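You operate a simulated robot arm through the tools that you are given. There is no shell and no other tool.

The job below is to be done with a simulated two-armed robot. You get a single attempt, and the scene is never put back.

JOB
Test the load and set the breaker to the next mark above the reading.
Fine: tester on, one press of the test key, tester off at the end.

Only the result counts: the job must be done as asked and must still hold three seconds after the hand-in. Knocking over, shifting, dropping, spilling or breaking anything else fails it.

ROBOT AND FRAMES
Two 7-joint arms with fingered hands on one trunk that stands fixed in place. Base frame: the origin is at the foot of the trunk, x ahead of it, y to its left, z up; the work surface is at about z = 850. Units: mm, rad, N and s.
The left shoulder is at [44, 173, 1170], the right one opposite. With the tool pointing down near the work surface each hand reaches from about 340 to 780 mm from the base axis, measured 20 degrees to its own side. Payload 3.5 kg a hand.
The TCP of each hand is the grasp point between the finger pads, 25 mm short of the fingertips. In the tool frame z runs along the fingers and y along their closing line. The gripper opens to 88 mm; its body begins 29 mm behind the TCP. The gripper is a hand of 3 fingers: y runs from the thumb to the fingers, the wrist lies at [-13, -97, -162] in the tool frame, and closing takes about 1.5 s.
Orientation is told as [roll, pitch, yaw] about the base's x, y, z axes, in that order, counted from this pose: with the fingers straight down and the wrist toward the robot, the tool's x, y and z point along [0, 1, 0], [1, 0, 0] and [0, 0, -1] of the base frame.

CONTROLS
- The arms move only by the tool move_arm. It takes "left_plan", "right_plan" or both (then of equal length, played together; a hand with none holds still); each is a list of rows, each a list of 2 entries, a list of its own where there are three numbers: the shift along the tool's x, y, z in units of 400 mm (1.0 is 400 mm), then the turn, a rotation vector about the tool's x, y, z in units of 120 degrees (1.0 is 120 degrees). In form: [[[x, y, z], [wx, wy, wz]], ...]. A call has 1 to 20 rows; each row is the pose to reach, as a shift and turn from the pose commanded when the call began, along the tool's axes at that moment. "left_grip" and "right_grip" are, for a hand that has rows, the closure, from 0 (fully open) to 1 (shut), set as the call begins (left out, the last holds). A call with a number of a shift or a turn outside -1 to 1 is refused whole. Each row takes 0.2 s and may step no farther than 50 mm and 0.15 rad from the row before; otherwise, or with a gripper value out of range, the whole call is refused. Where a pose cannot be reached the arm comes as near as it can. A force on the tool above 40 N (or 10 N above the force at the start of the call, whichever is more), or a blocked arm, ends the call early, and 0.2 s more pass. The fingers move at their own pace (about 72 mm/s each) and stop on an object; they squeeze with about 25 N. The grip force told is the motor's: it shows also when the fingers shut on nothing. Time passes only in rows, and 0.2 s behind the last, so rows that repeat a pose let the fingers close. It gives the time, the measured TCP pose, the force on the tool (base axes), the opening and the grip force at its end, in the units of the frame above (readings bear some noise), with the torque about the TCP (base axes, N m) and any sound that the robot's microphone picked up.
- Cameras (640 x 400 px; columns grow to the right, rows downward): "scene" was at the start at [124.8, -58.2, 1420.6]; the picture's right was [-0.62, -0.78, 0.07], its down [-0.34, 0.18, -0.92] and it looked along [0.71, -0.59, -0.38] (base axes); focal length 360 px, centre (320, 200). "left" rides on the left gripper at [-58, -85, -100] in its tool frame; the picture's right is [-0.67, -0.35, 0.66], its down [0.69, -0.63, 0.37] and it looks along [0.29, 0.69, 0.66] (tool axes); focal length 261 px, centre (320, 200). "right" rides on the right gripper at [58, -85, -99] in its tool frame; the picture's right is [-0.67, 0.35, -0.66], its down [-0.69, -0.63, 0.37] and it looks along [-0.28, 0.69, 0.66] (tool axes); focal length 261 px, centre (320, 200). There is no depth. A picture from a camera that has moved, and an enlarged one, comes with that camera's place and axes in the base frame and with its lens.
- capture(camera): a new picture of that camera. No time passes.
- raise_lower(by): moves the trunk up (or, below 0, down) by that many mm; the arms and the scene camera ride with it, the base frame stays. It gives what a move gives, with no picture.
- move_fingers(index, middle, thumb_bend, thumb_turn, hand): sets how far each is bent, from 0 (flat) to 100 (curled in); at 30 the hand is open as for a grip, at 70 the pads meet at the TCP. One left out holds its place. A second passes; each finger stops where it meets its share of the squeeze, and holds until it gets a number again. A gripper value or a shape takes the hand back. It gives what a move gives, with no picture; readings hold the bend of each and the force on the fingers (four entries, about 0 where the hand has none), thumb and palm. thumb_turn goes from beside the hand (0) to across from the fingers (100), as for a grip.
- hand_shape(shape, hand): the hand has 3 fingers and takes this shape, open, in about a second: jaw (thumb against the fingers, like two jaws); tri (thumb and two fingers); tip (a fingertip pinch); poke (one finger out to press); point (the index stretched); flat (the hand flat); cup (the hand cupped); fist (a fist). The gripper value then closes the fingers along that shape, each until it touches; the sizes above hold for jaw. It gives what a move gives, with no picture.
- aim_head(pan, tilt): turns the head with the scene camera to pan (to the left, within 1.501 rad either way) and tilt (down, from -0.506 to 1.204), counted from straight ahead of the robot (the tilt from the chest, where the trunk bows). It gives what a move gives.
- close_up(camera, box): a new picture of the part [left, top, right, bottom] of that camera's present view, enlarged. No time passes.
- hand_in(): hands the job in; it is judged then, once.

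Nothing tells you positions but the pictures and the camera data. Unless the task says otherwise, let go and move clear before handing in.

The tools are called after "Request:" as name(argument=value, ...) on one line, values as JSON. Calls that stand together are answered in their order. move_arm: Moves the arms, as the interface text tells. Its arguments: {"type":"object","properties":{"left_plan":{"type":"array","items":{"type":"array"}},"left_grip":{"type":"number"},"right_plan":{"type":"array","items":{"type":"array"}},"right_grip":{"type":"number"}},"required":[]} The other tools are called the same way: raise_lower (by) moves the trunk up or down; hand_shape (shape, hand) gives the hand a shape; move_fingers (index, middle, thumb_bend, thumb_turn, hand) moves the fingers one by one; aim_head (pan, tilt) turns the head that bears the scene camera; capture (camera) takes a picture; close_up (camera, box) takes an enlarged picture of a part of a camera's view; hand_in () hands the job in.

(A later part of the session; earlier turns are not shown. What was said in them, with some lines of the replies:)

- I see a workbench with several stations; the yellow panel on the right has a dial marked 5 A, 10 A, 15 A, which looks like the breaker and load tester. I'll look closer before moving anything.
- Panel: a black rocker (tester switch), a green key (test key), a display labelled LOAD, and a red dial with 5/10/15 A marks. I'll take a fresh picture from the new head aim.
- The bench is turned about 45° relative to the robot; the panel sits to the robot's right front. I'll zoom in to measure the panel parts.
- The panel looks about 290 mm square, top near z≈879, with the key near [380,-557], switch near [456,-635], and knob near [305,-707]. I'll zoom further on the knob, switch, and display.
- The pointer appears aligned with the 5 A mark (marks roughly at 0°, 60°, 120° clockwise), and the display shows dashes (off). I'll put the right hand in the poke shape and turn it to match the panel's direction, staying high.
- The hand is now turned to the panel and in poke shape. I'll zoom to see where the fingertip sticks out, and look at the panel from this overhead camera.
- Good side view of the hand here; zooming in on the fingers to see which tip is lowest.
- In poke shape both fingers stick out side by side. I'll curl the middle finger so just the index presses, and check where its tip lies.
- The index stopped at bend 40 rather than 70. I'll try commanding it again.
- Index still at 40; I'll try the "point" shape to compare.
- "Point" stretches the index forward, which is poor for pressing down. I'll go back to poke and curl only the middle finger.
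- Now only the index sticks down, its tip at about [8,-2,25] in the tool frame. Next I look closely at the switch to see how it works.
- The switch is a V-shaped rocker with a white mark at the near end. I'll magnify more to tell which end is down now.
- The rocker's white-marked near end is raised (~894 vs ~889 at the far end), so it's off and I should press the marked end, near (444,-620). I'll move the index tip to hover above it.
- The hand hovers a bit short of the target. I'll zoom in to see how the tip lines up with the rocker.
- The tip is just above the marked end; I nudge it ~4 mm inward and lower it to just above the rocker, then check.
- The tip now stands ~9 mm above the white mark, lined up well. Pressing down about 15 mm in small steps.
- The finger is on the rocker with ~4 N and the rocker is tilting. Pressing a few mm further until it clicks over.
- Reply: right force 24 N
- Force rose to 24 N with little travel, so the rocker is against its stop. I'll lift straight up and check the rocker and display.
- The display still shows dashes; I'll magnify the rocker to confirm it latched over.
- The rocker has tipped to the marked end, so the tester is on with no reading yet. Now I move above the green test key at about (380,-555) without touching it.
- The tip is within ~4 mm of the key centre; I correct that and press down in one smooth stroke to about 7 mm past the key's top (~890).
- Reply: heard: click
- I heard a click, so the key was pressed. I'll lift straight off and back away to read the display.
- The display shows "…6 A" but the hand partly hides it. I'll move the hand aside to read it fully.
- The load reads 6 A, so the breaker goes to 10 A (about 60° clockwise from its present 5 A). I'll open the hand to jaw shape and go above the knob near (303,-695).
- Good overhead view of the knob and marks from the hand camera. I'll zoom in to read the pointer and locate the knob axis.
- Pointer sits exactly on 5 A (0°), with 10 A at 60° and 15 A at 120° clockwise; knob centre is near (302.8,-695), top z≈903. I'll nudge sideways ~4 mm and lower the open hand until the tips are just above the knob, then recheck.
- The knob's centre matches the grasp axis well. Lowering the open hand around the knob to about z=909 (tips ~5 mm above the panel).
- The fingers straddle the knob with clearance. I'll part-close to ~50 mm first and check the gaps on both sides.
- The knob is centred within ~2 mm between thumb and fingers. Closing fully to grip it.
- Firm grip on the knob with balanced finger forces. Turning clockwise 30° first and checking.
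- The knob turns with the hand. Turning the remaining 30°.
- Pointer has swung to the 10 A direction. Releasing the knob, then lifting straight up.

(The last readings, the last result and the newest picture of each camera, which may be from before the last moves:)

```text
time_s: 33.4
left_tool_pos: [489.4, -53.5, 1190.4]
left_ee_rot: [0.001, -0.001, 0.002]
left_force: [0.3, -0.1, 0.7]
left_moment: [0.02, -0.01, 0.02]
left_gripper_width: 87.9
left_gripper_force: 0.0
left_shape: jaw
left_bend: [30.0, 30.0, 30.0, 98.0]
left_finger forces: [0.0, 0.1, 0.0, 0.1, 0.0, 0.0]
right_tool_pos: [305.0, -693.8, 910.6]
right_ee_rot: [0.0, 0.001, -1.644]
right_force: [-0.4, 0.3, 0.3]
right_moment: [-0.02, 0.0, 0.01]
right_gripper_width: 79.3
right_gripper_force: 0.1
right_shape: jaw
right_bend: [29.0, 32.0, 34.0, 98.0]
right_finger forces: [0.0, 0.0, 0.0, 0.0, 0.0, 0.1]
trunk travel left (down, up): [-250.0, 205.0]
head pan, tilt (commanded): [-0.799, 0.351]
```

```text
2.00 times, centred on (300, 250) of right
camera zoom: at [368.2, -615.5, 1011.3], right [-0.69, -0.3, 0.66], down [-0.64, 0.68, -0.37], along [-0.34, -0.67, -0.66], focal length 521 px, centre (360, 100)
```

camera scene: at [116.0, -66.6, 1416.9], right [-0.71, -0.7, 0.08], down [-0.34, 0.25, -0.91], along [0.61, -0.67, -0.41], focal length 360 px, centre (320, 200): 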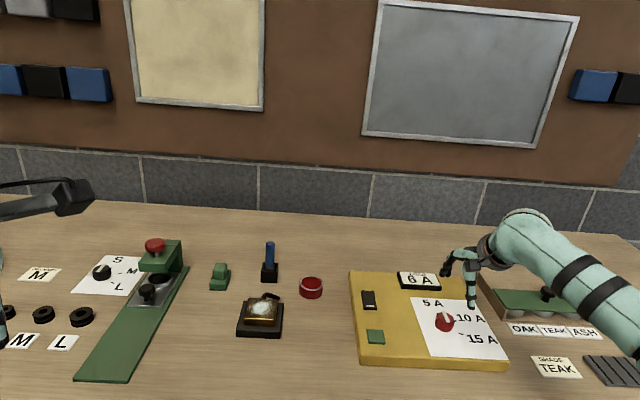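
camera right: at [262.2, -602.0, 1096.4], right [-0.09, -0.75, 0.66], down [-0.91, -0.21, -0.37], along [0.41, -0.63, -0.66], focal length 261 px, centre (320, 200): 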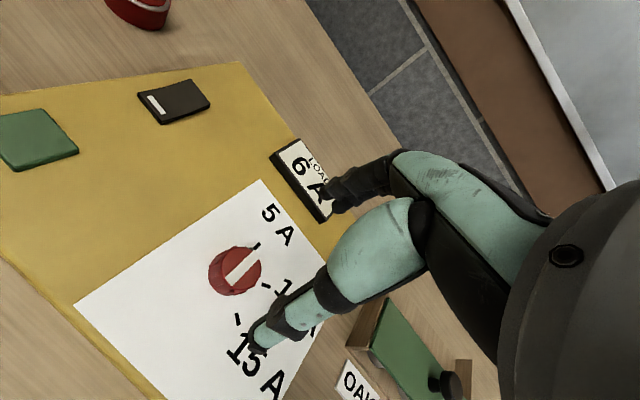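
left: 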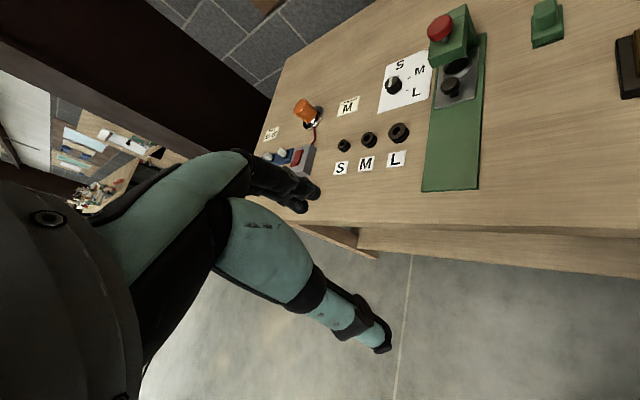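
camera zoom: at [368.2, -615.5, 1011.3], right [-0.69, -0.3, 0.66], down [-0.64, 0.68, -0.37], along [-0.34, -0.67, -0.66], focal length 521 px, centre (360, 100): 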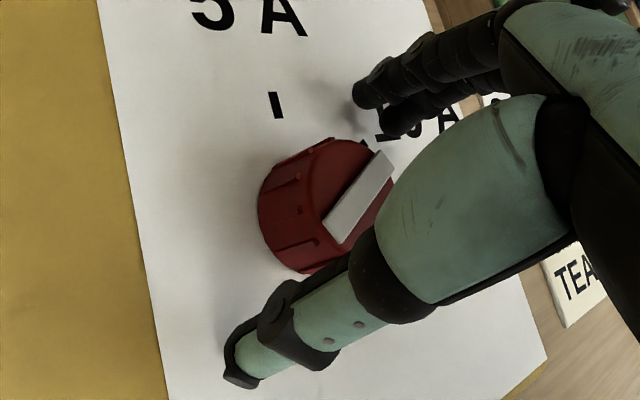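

Fingers are off the knob. Lifting straight up and checking the pointer against the 10 A mark.

Request:
move_arm(right_plan=[[[0, 0, -0.06], [0, 0, 0]], [[0, 0, -0.14], [0, 0, 0]], [[0, 0, -0.22], [0, 0, 0]], [[0, 0, -0.22], [0, 0, 0]]])

Request:
close_up(camera="right", box=[190, 190, 330, 380])

Request:
close_up(camera="right", box=[200, 230, 280, 310])

Request:
close_up(camera="scene", box=[420, 290, 480, 340])

```text
time_s: 34.4
left_tool_pos: [489.5, -53.1, 1190.2]
left_ee_rot: [0.0, 0.0, 0.001]
left_force: [-0.7, 0.3, 0.2]
left_moment: [0.02, -0.01, -0.01]
left_gripper_width: 87.7
left_gripper_force: 0.1
left_shape: jaw
left_bend: [30.0, 30.0, 30.0, 98.0]
left_finger forces: [0.0, 0.1, 0.1, 0.0, 0.0, 0.0]
right_tool_pos: [304.2, -696.7, 999.0]
right_ee_rot: [-0.001, 0.0, -1.646]
right_force: [0.6, -1.0, 0.4]
right_moment: [0.04, 0.01, 0.01]
right_gripper_width: 79.1
right_gripper_force: 0.1
right_shape: jaw
right_bend: [29.0, 32.0, 34.0, 98.0]
right_finger forces: [0.0, 0.0, 0.1, 0.0, 0.0, 0.0]
trunk travel left (down, up): [-250.0, 205.0]
head pan, tilt (commanded): [-0.799, 0.351]
```

```text
2.11 times, centred on (260, 285) of right
camera zoom: at [366.8, -617.5, 1098.7], right [-0.69, -0.3, 0.66], down [-0.64, 0.68, -0.36], along [-0.34, -0.67, -0.66], focal length 549 px, centre (446, 21)
```

zoom: 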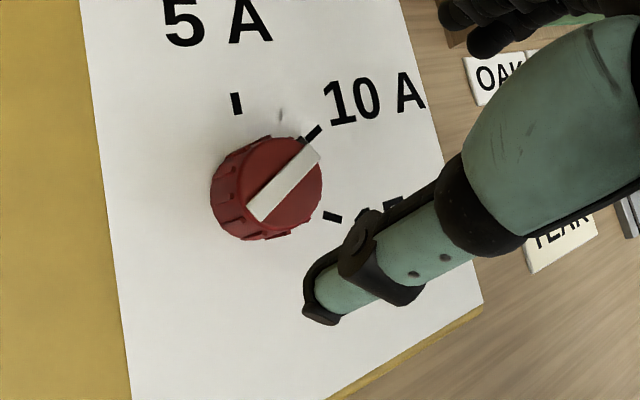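

```text
5.00 times, centred on (240, 270) of right
camera zoom: at [366.8, -617.5, 1098.7], right [-0.69, -0.3, 0.66], down [-0.64, 0.68, -0.36], along [-0.34, -0.67, -0.66], focal length 1303 px, centre (720, -150)
```

zoom: 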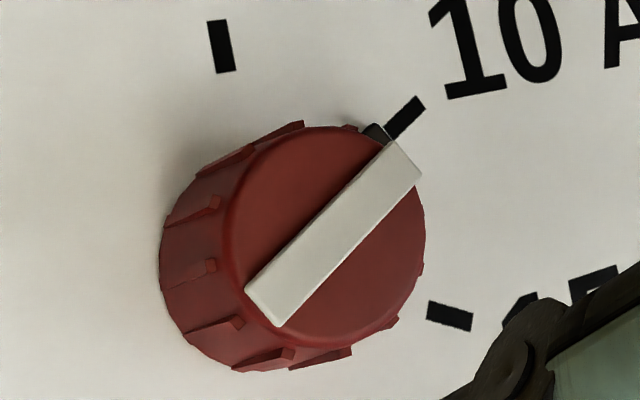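

```text
8.00 times, centred on (450, 315) of scene
camera zoom: at [116.2, -67.2, 1416.8], right [-0.71, -0.7, 0.08], down [-0.34, 0.25, -0.91], along [0.61, -0.67, -0.41], focal length 2876 px, centre (-720, -720)
```

zoom: 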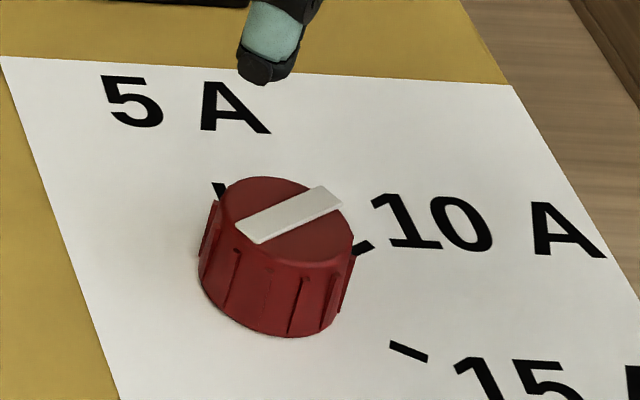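

The pointer now lines up with the 10 A mark (within ~1.5°). Next I go back above the rocker to switch the tester off by pressing its far end, near (466,-641).

Request:
move_arm(right_plan=[[[0, 0, -0.0525], [0, 0, 0]], [[0.0548, -0.0213, -0.0525], [0, 0, -0.0587]], [[0.1095, -0.0426, -0.0525], [0, 0, -0.1174]], [[0.1643, -0.0639, -0.0525], [0, 0, -0.1761]], [[0.2191, -0.0851, -0.0525], [0, 0, -0.2349]], [[0.2739, -0.1064, -0.0525], [0, 0, -0.2936]], [[0.3286, -0.1277, -0.0525], [0, 0, -0.3523]], [[0.3834, -0.149, -0.0525], [0, 0, -0.411]], [[0.3834, -0.149, -0.0525], [0, 0, -0.411]]])

Request:
hand_shape(hand="right", shape="poke")

Request:
move_fingers(hand="right", middle=90)

Request:
capture(camera="right")

Request:
close_up(camera="right", box=[200, 170, 340, 310])

Request:
close_up(camera="scene", box=[330, 230, 520, 380])

```text
time_s: 36.4
left_tool_pos: [489.6, -53.2, 1189.7]
left_ee_rot: [0.0, -0.001, 0.001]
left_force: [-0.2, 0.5, 0.5]
left_moment: [0.01, 0.0, 0.02]
left_gripper_width: 87.8
left_gripper_force: 0.0
left_shape: jaw
left_bend: [30.0, 30.0, 30.0, 98.0]
left_finger forces: [0.1, 0.0, 0.1, 0.0, 0.0, 0.1]
right_tool_pos: [463.1, -646.9, 1018.4]
right_ee_rot: [-0.001, 0.0, -0.784]
right_force: [0.2, 0.4, -0.2]
right_moment: [-0.02, -0.01, 0.01]
right_gripper_width: 78.8
right_gripper_force: 0.0
right_shape: jaw
right_bend: [29.0, 32.0, 34.0, 98.0]
right_finger forces: [0.0, 0.0, 0.0, 0.0, 0.0, 0.0]
trunk travel left (down, up): [-250.0, 205.0]
head pan, tilt (commanded): [-0.799, 0.351]
```

```text
time_s: 37.3
left_tool_pos: [489.5, -52.0, 1190.5]
left_ee_rot: [-0.002, 0.0, 0.002]
left_force: [-0.2, -0.3, 0.4]
left_moment: [0.0, 0.03, -0.01]
left_gripper_width: 87.8
left_gripper_force: 0.2
left_shape: jaw
left_bend: [30.0, 30.0, 30.0, 98.0]
left_finger forces: [0.0, 0.0, 0.1, 0.0, 0.0, 0.0]
right_tool_pos: [461.8, -647.5, 1017.9]
right_ee_rot: [0.0, 0.0, -0.786]
right_force: [0.5, 0.9, 0.6]
right_moment: [-0.03, 0.0, 0.01]
right_gripper_width: 0.0
right_gripper_force: 0.0
right_shape: poke
right_bend: [70.0, 70.0, 100.0, 100.0]
right_finger forces: [0.0, 0.0, 0.0, 0.1, 0.0, 0.1]
trunk travel left (down, up): [-250.0, 205.0]
head pan, tilt (commanded): [-0.799, 0.351]
```

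```text
time_s: 38.3
left_tool_pos: [490.4, -53.0, 1189.9]
left_ee_rot: [0.0, 0.0, 0.001]
left_force: [0.7, -0.2, 0.2]
left_moment: [0.0, -0.02, -0.05]
left_gripper_width: 87.7
left_gripper_force: 0.0
left_shape: jaw
left_bend: [30.0, 30.0, 30.0, 98.0]
left_finger forces: [0.0, 0.0, 0.0, 0.0, 0.1, 0.1]
right_tool_pos: [462.9, -647.2, 1018.1]
right_ee_rot: [0.0, 0.0, -0.786]
right_force: [0.1, 0.8, -0.8]
right_moment: [0.02, 0.0, -0.01]
right_gripper_width: 22.8
right_gripper_force: 0.1
right_shape: fingers
right_bend: [70.0, 90.0, 100.0, 100.0]
right_finger forces: [0.0, 0.0, 0.0, 0.1, 0.0, 0.0]
trunk travel left (down, up): [-250.0, 205.0]
head pan, tilt (commanded): [-0.799, 0.351]
```

```text
taken
camera right: at [443.4, -547.9, 1117.7], right [-0.23, -0.72, 0.66], down [-0.93, -0.04, -0.37], along [0.29, -0.69, -0.66], focal length 261 px, centre (320, 200)
```

right: 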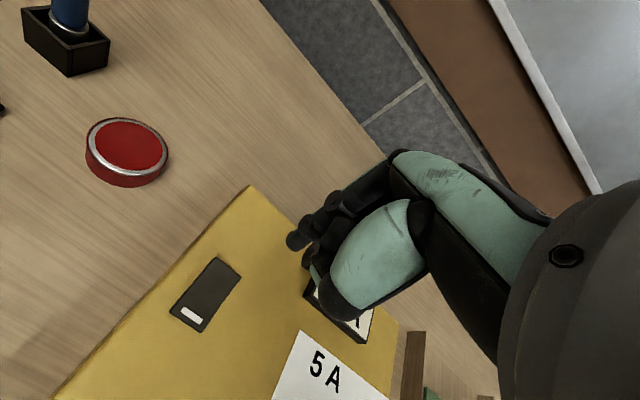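

```text
2.86 times, centred on (270, 240) of right
camera zoom: at [443.4, -547.9, 1117.7], right [-0.23, -0.72, 0.66], down [-0.93, -0.04, -0.37], along [0.29, -0.69, -0.66], focal length 745 px, centre (463, 86)
```

zoom: 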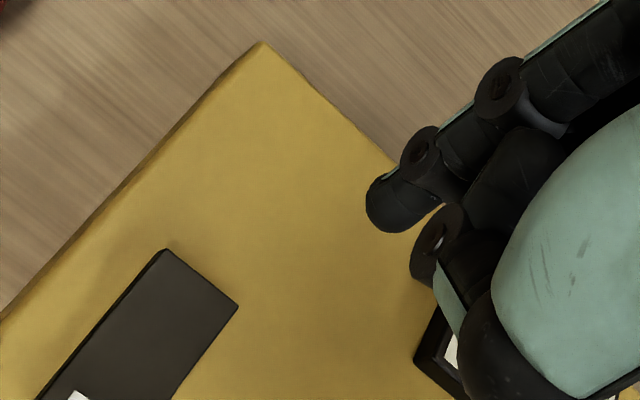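

```text
2.67 times, centred on (425, 305) of scene
camera zoom: at [116.1, -67.0, 1416.9], right [-0.71, -0.7, 0.08], down [-0.34, 0.25, -0.91], along [0.61, -0.67, -0.41], focal length 959 px, centre (40, -80)
```

zoom: 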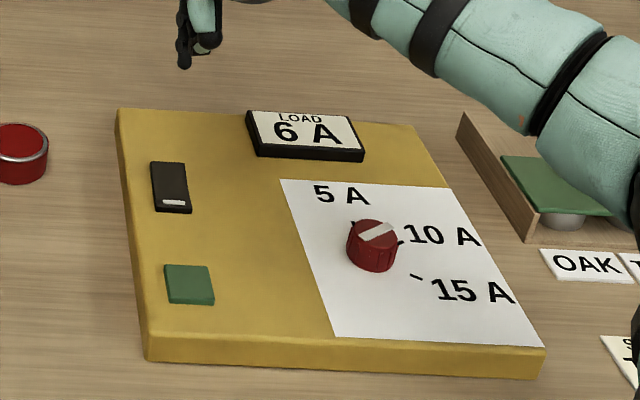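

The tip is nearly above the far end of the rocker. Lowering to ~10 mm above it, then checking alignment.

Request:
move_arm(right_plan=[[[-0.003, 0.003, 0.07], [0, 0, 0]], [[-0.003, 0.003, 0.14], [0, 0, 0]], [[-0.003, 0.003, 0.19], [0, 0, 0]], [[-0.003, 0.003, 0.22], [0, 0, 0]], [[-0.003, 0.003, 0.22], [0, 0, 0]]])

Request:
close_up(camera="right", box=[220, 180, 340, 300])

Request:
close_up(camera="scene", box=[340, 260, 420, 340])

```text
time_s: 39.5
left_tool_pos: [489.4, -53.0, 1189.1]
left_ee_rot: [0.001, 0.001, 0.002]
left_force: [0.3, -0.4, 0.6]
left_moment: [0.04, 0.02, -0.01]
left_gripper_width: 87.6
left_gripper_force: 0.0
left_shape: jaw
left_bend: [30.0, 30.0, 30.0, 98.0]
left_finger forces: [0.1, 0.0, 0.1, 0.1, 0.1, 0.1]
right_tool_pos: [462.8, -649.1, 932.5]
right_ee_rot: [0.001, -0.001, -0.786]
right_force: [-0.3, 0.3, 0.4]
right_moment: [0.01, 0.02, -0.03]
right_gripper_width: 22.6
right_gripper_force: 0.1
right_shape: fingers
right_bend: [70.0, 90.0, 100.0, 100.0]
right_finger forces: [0.0, 0.0, 0.0, 0.1, 0.1, 0.1]
trunk travel left (down, up): [-250.0, 205.0]
head pan, tilt (commanded): [-0.799, 0.351]
```

```text
3.33 times, centred on (280, 240) of right
camera zoom: at [442.9, -549.9, 1031.8], right [-0.23, -0.72, 0.66], down [-0.93, -0.04, -0.37], along [0.29, -0.69, -0.66], focal length 869 px, centre (453, 67)
```

zoom: 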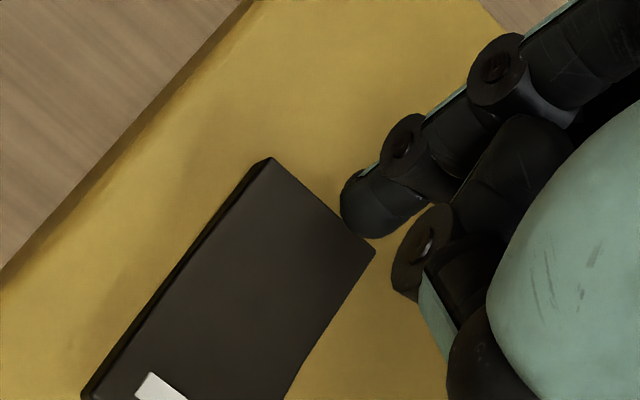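

```text
5.00 times, centred on (380, 300) of scene
camera zoom: at [116.1, -66.9, 1416.9], right [-0.71, -0.7, 0.08], down [-0.34, 0.25, -0.91], along [0.61, -0.67, -0.41], focal length 1797 px, centre (20, -300)
```

zoom: 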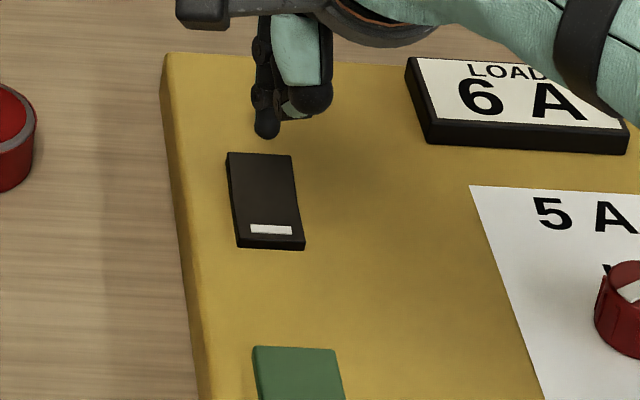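

The tip will land ~7 mm in from the far edge, centred. Pressing down to tip it over.

Request:
move_arm(right_plan=[[[0, 0, 0.02], [0, 0, 0]], [[0, 0, 0.03], [0, 0, 0]], [[0, 0, 0.0375], [0, 0, 0]], [[0, 0, 0.045], [0, 0, 0]], [[0, 0, 0.05], [0, 0, 0]], [[0, 0, 0.055], [0, 0, 0]]])

Request:
close_up(camera="right", box=[220, 180, 340, 300])

Request:
close_up(camera="scene", box=[340, 260, 460, 340])

```text
time_s: 40.9
left_tool_pos: [490.2, -52.7, 1192.0]
left_ee_rot: [0.0, 0.0, 0.002]
left_force: [0.2, 0.0, -0.8]
left_moment: [0.03, 0.0, 0.01]
left_gripper_width: 87.5
left_gripper_force: 0.1
left_shape: jaw
left_bend: [30.0, 30.0, 30.0, 98.0]
left_finger forces: [0.0, 0.1, 0.0, 0.0, 0.1, 0.0]
right_tool_pos: [462.6, -647.9, 911.2]
right_ee_rot: [-0.001, -0.002, -0.784]
right_force: [0.9, -1.8, 4.4]
right_moment: [-0.07, -0.05, -0.01]
right_gripper_width: 22.4
right_gripper_force: 2.6
right_shape: fingers
right_bend: [70.0, 90.0, 100.0, 100.0]
right_finger forces: [4.6, 0.0, 0.1, 0.1, 0.0, 0.0]
trunk travel left (down, up): [-250.0, 205.0]
head pan, tilt (commanded): [-0.799, 0.351]
```

```text
3.33 times, centred on (280, 240) of right
camera zoom: at [442.6, -548.9, 1011.4], right [-0.23, -0.72, 0.66], down [-0.93, -0.04, -0.37], along [0.29, -0.69, -0.66], focal length 869 px, centre (453, 67)
```

zoom: 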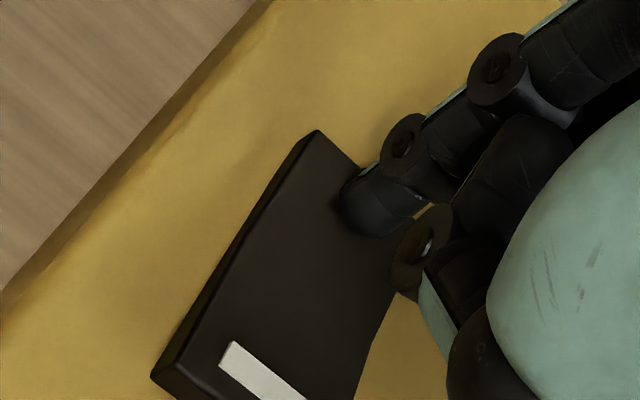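

```text
5.00 times, centred on (400, 300) of scene
camera zoom: at [115.4, -66.4, 1417.0], right [-0.71, -0.7, 0.08], down [-0.34, 0.25, -0.91], along [0.61, -0.67, -0.41], focal length 1797 px, centre (-80, -300)
```

zoom: 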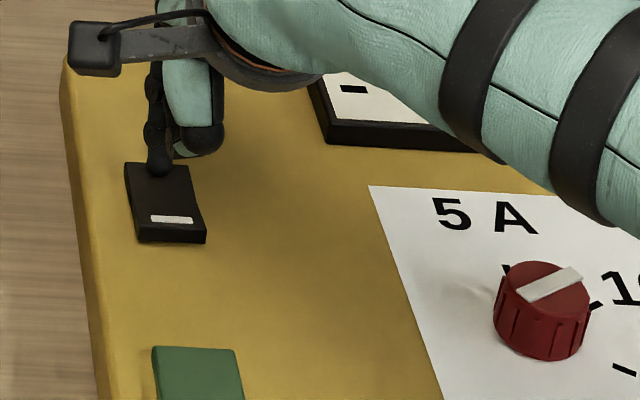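

The display has gone back to dashes, so the tester is switching off. A slight further press to seat it, then straight up.

Request:
move_arm(right_plan=[[[0, 0, 0.004], [0, 0, 0]], [[0, 0, 0.007], [0, 0, 0]], [[0, 0, 0.007], [0, 0, 0]]])

Request:
move_arm(right_plan=[[[0, 0, -0.04], [0, 0, 0]], [[0, 0, -0.12], [0, 0, 0]], [[0, 0, -0.22], [0, 0, 0]], [[0, 0, -0.32], [0, 0, 0]], [[0, -0.08, -0.4], [0, 0, 0]], [[0, -0.16, -0.48], [0, 0, 0]], [[0.05, -0.24, -0.54], [0, 0, 0]], [[0.1, -0.32, -0.6], [0, 0, 0]], [[0.1, -0.32, -0.6], [0, 0, 0]]])

Request:
capture(camera="scene")

Request:
close_up(camera="scene", box=[340, 260, 520, 380])

Request:
close_up(camera="scene", box=[360, 288, 386, 312])

Request:
close_up(camera="scene", box=[420, 290, 480, 340])

```text
time_s: 41.7
left_tool_pos: [487.5, -50.7, 1190.3]
left_ee_rot: [-0.002, -0.002, 0.003]
left_force: [0.0, 0.0, 0.4]
left_moment: [-0.02, 0.01, -0.01]
left_gripper_width: 87.7
left_gripper_force: 0.0
left_shape: jaw
left_bend: [30.0, 30.0, 30.0, 98.0]
left_finger forces: [0.0, 0.0, 0.0, 0.0, 0.0, 0.1]
right_tool_pos: [461.5, -647.5, 911.6]
right_ee_rot: [-0.001, -0.005, -0.783]
right_force: [3.7, -8.2, 24.2]
right_moment: [-0.17, -0.28, -0.06]
right_gripper_width: 23.4
right_gripper_force: 12.8
right_shape: fingers
right_bend: [70.0, 90.0, 100.0, 100.0]
right_finger forces: [25.0, 0.0, 0.0, 0.0, 0.0, 0.0]
trunk travel left (down, up): [-250.0, 205.0]
head pan, tilt (commanded): [-0.799, 0.351]
```

```text
time_s: 43.7
left_tool_pos: [488.6, -53.5, 1190.7]
left_ee_rot: [-0.001, 0.001, 0.001]
left_force: [0.0, 0.4, 0.6]
left_moment: [-0.05, -0.02, 0.01]
left_gripper_width: 87.9
left_gripper_force: 0.0
left_shape: jaw
left_bend: [30.0, 30.0, 30.0, 98.0]
left_finger forces: [0.0, 0.1, 0.1, 0.0, 0.0, 0.2]
right_tool_pos: [401.9, -530.4, 1147.1]
right_ee_rot: [0.0, 0.0, -0.787]
right_force: [-0.2, 0.1, 0.8]
right_moment: [-0.01, 0.01, 0.0]
right_gripper_width: 22.9
right_gripper_force: 0.1
right_shape: fingers
right_bend: [70.0, 90.0, 100.0, 100.0]
right_finger forces: [0.0, 0.0, 0.1, 0.1, 0.0, 0.0]
trunk travel left (down, up): [-250.0, 205.0]
head pan, tilt (commanded): [-0.799, 0.351]
```

```text
taken
camera scene: at [116.2, -67.8, 1416.8], right [-0.71, -0.7, 0.08], down [-0.34, 0.25, -0.91], along [0.61, -0.67, -0.42], focal length 360 px, centre (320, 200)
```

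scene: 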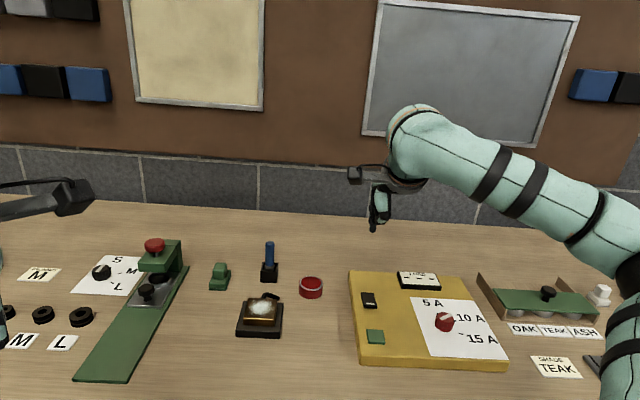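

```text
3.33 times, centred on (430, 320) of scene
camera zoom: at [116.2, -67.8, 1416.8], right [-0.71, -0.7, 0.08], down [-0.34, 0.25, -0.91], along [0.61, -0.67, -0.42], focal length 1198 px, centre (-47, -200)
```

zoom: 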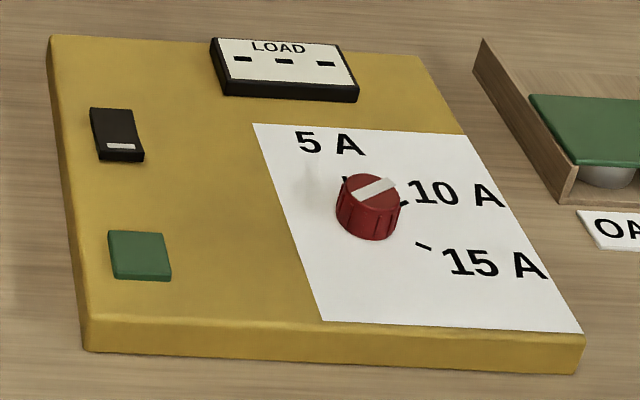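

```text
16.00 times, centred on (373, 300) of scene
camera zoom: at [116.2, -67.8, 1416.8], right [-0.71, -0.7, 0.08], down [-0.34, 0.25, -0.91], along [0.61, -0.67, -0.42], focal length 5751 px, centre (-528, -1400)
```

zoom: 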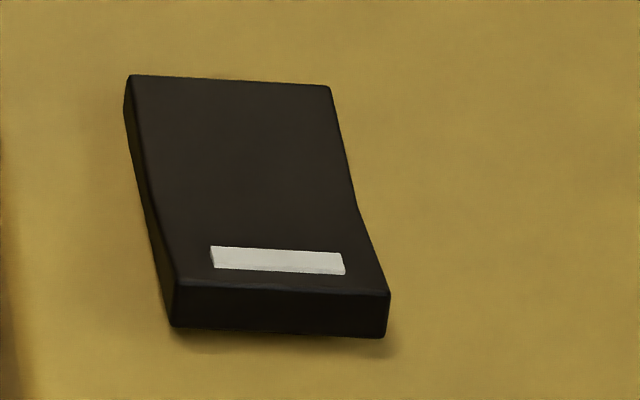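

```text
8.00 times, centred on (450, 315) of scene
camera zoom: at [116.2, -67.8, 1416.8], right [-0.71, -0.7, 0.08], down [-0.34, 0.25, -0.91], along [0.61, -0.67, -0.42], focal length 2876 px, centre (-720, -720)
```

zoom: 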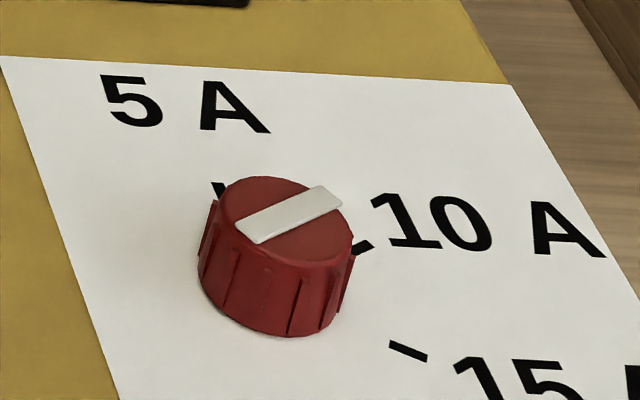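

The breaker pointer is on 10 A, the next mark above the 6 A reading. The rocker is back in its off position, the display shows dashes, and nothing else has moved. The hand is clear, so I'm handing in.

Request:
hand_in()

```text
The job is handed in.
```

The load test read 6 A, so I set the breaker to 10 A, the next mark above it. The job is handed in.

- **Test:** I switched the tester on and pressed the test key once, with one click heard. The display then showed 6 A.
- **Breaker:** I turned the dial 60° clockwise from 5 A. Its pointer lines up with the 10 A mark to within about 1.5°.
- **Tester off:** I switched the tester off at the end, and the display went back to dashes.

In the last pictures, nothing else on the bench appears to have moved, and the right hand was well clear of the panel. The hand-in gave no verdict on the result.
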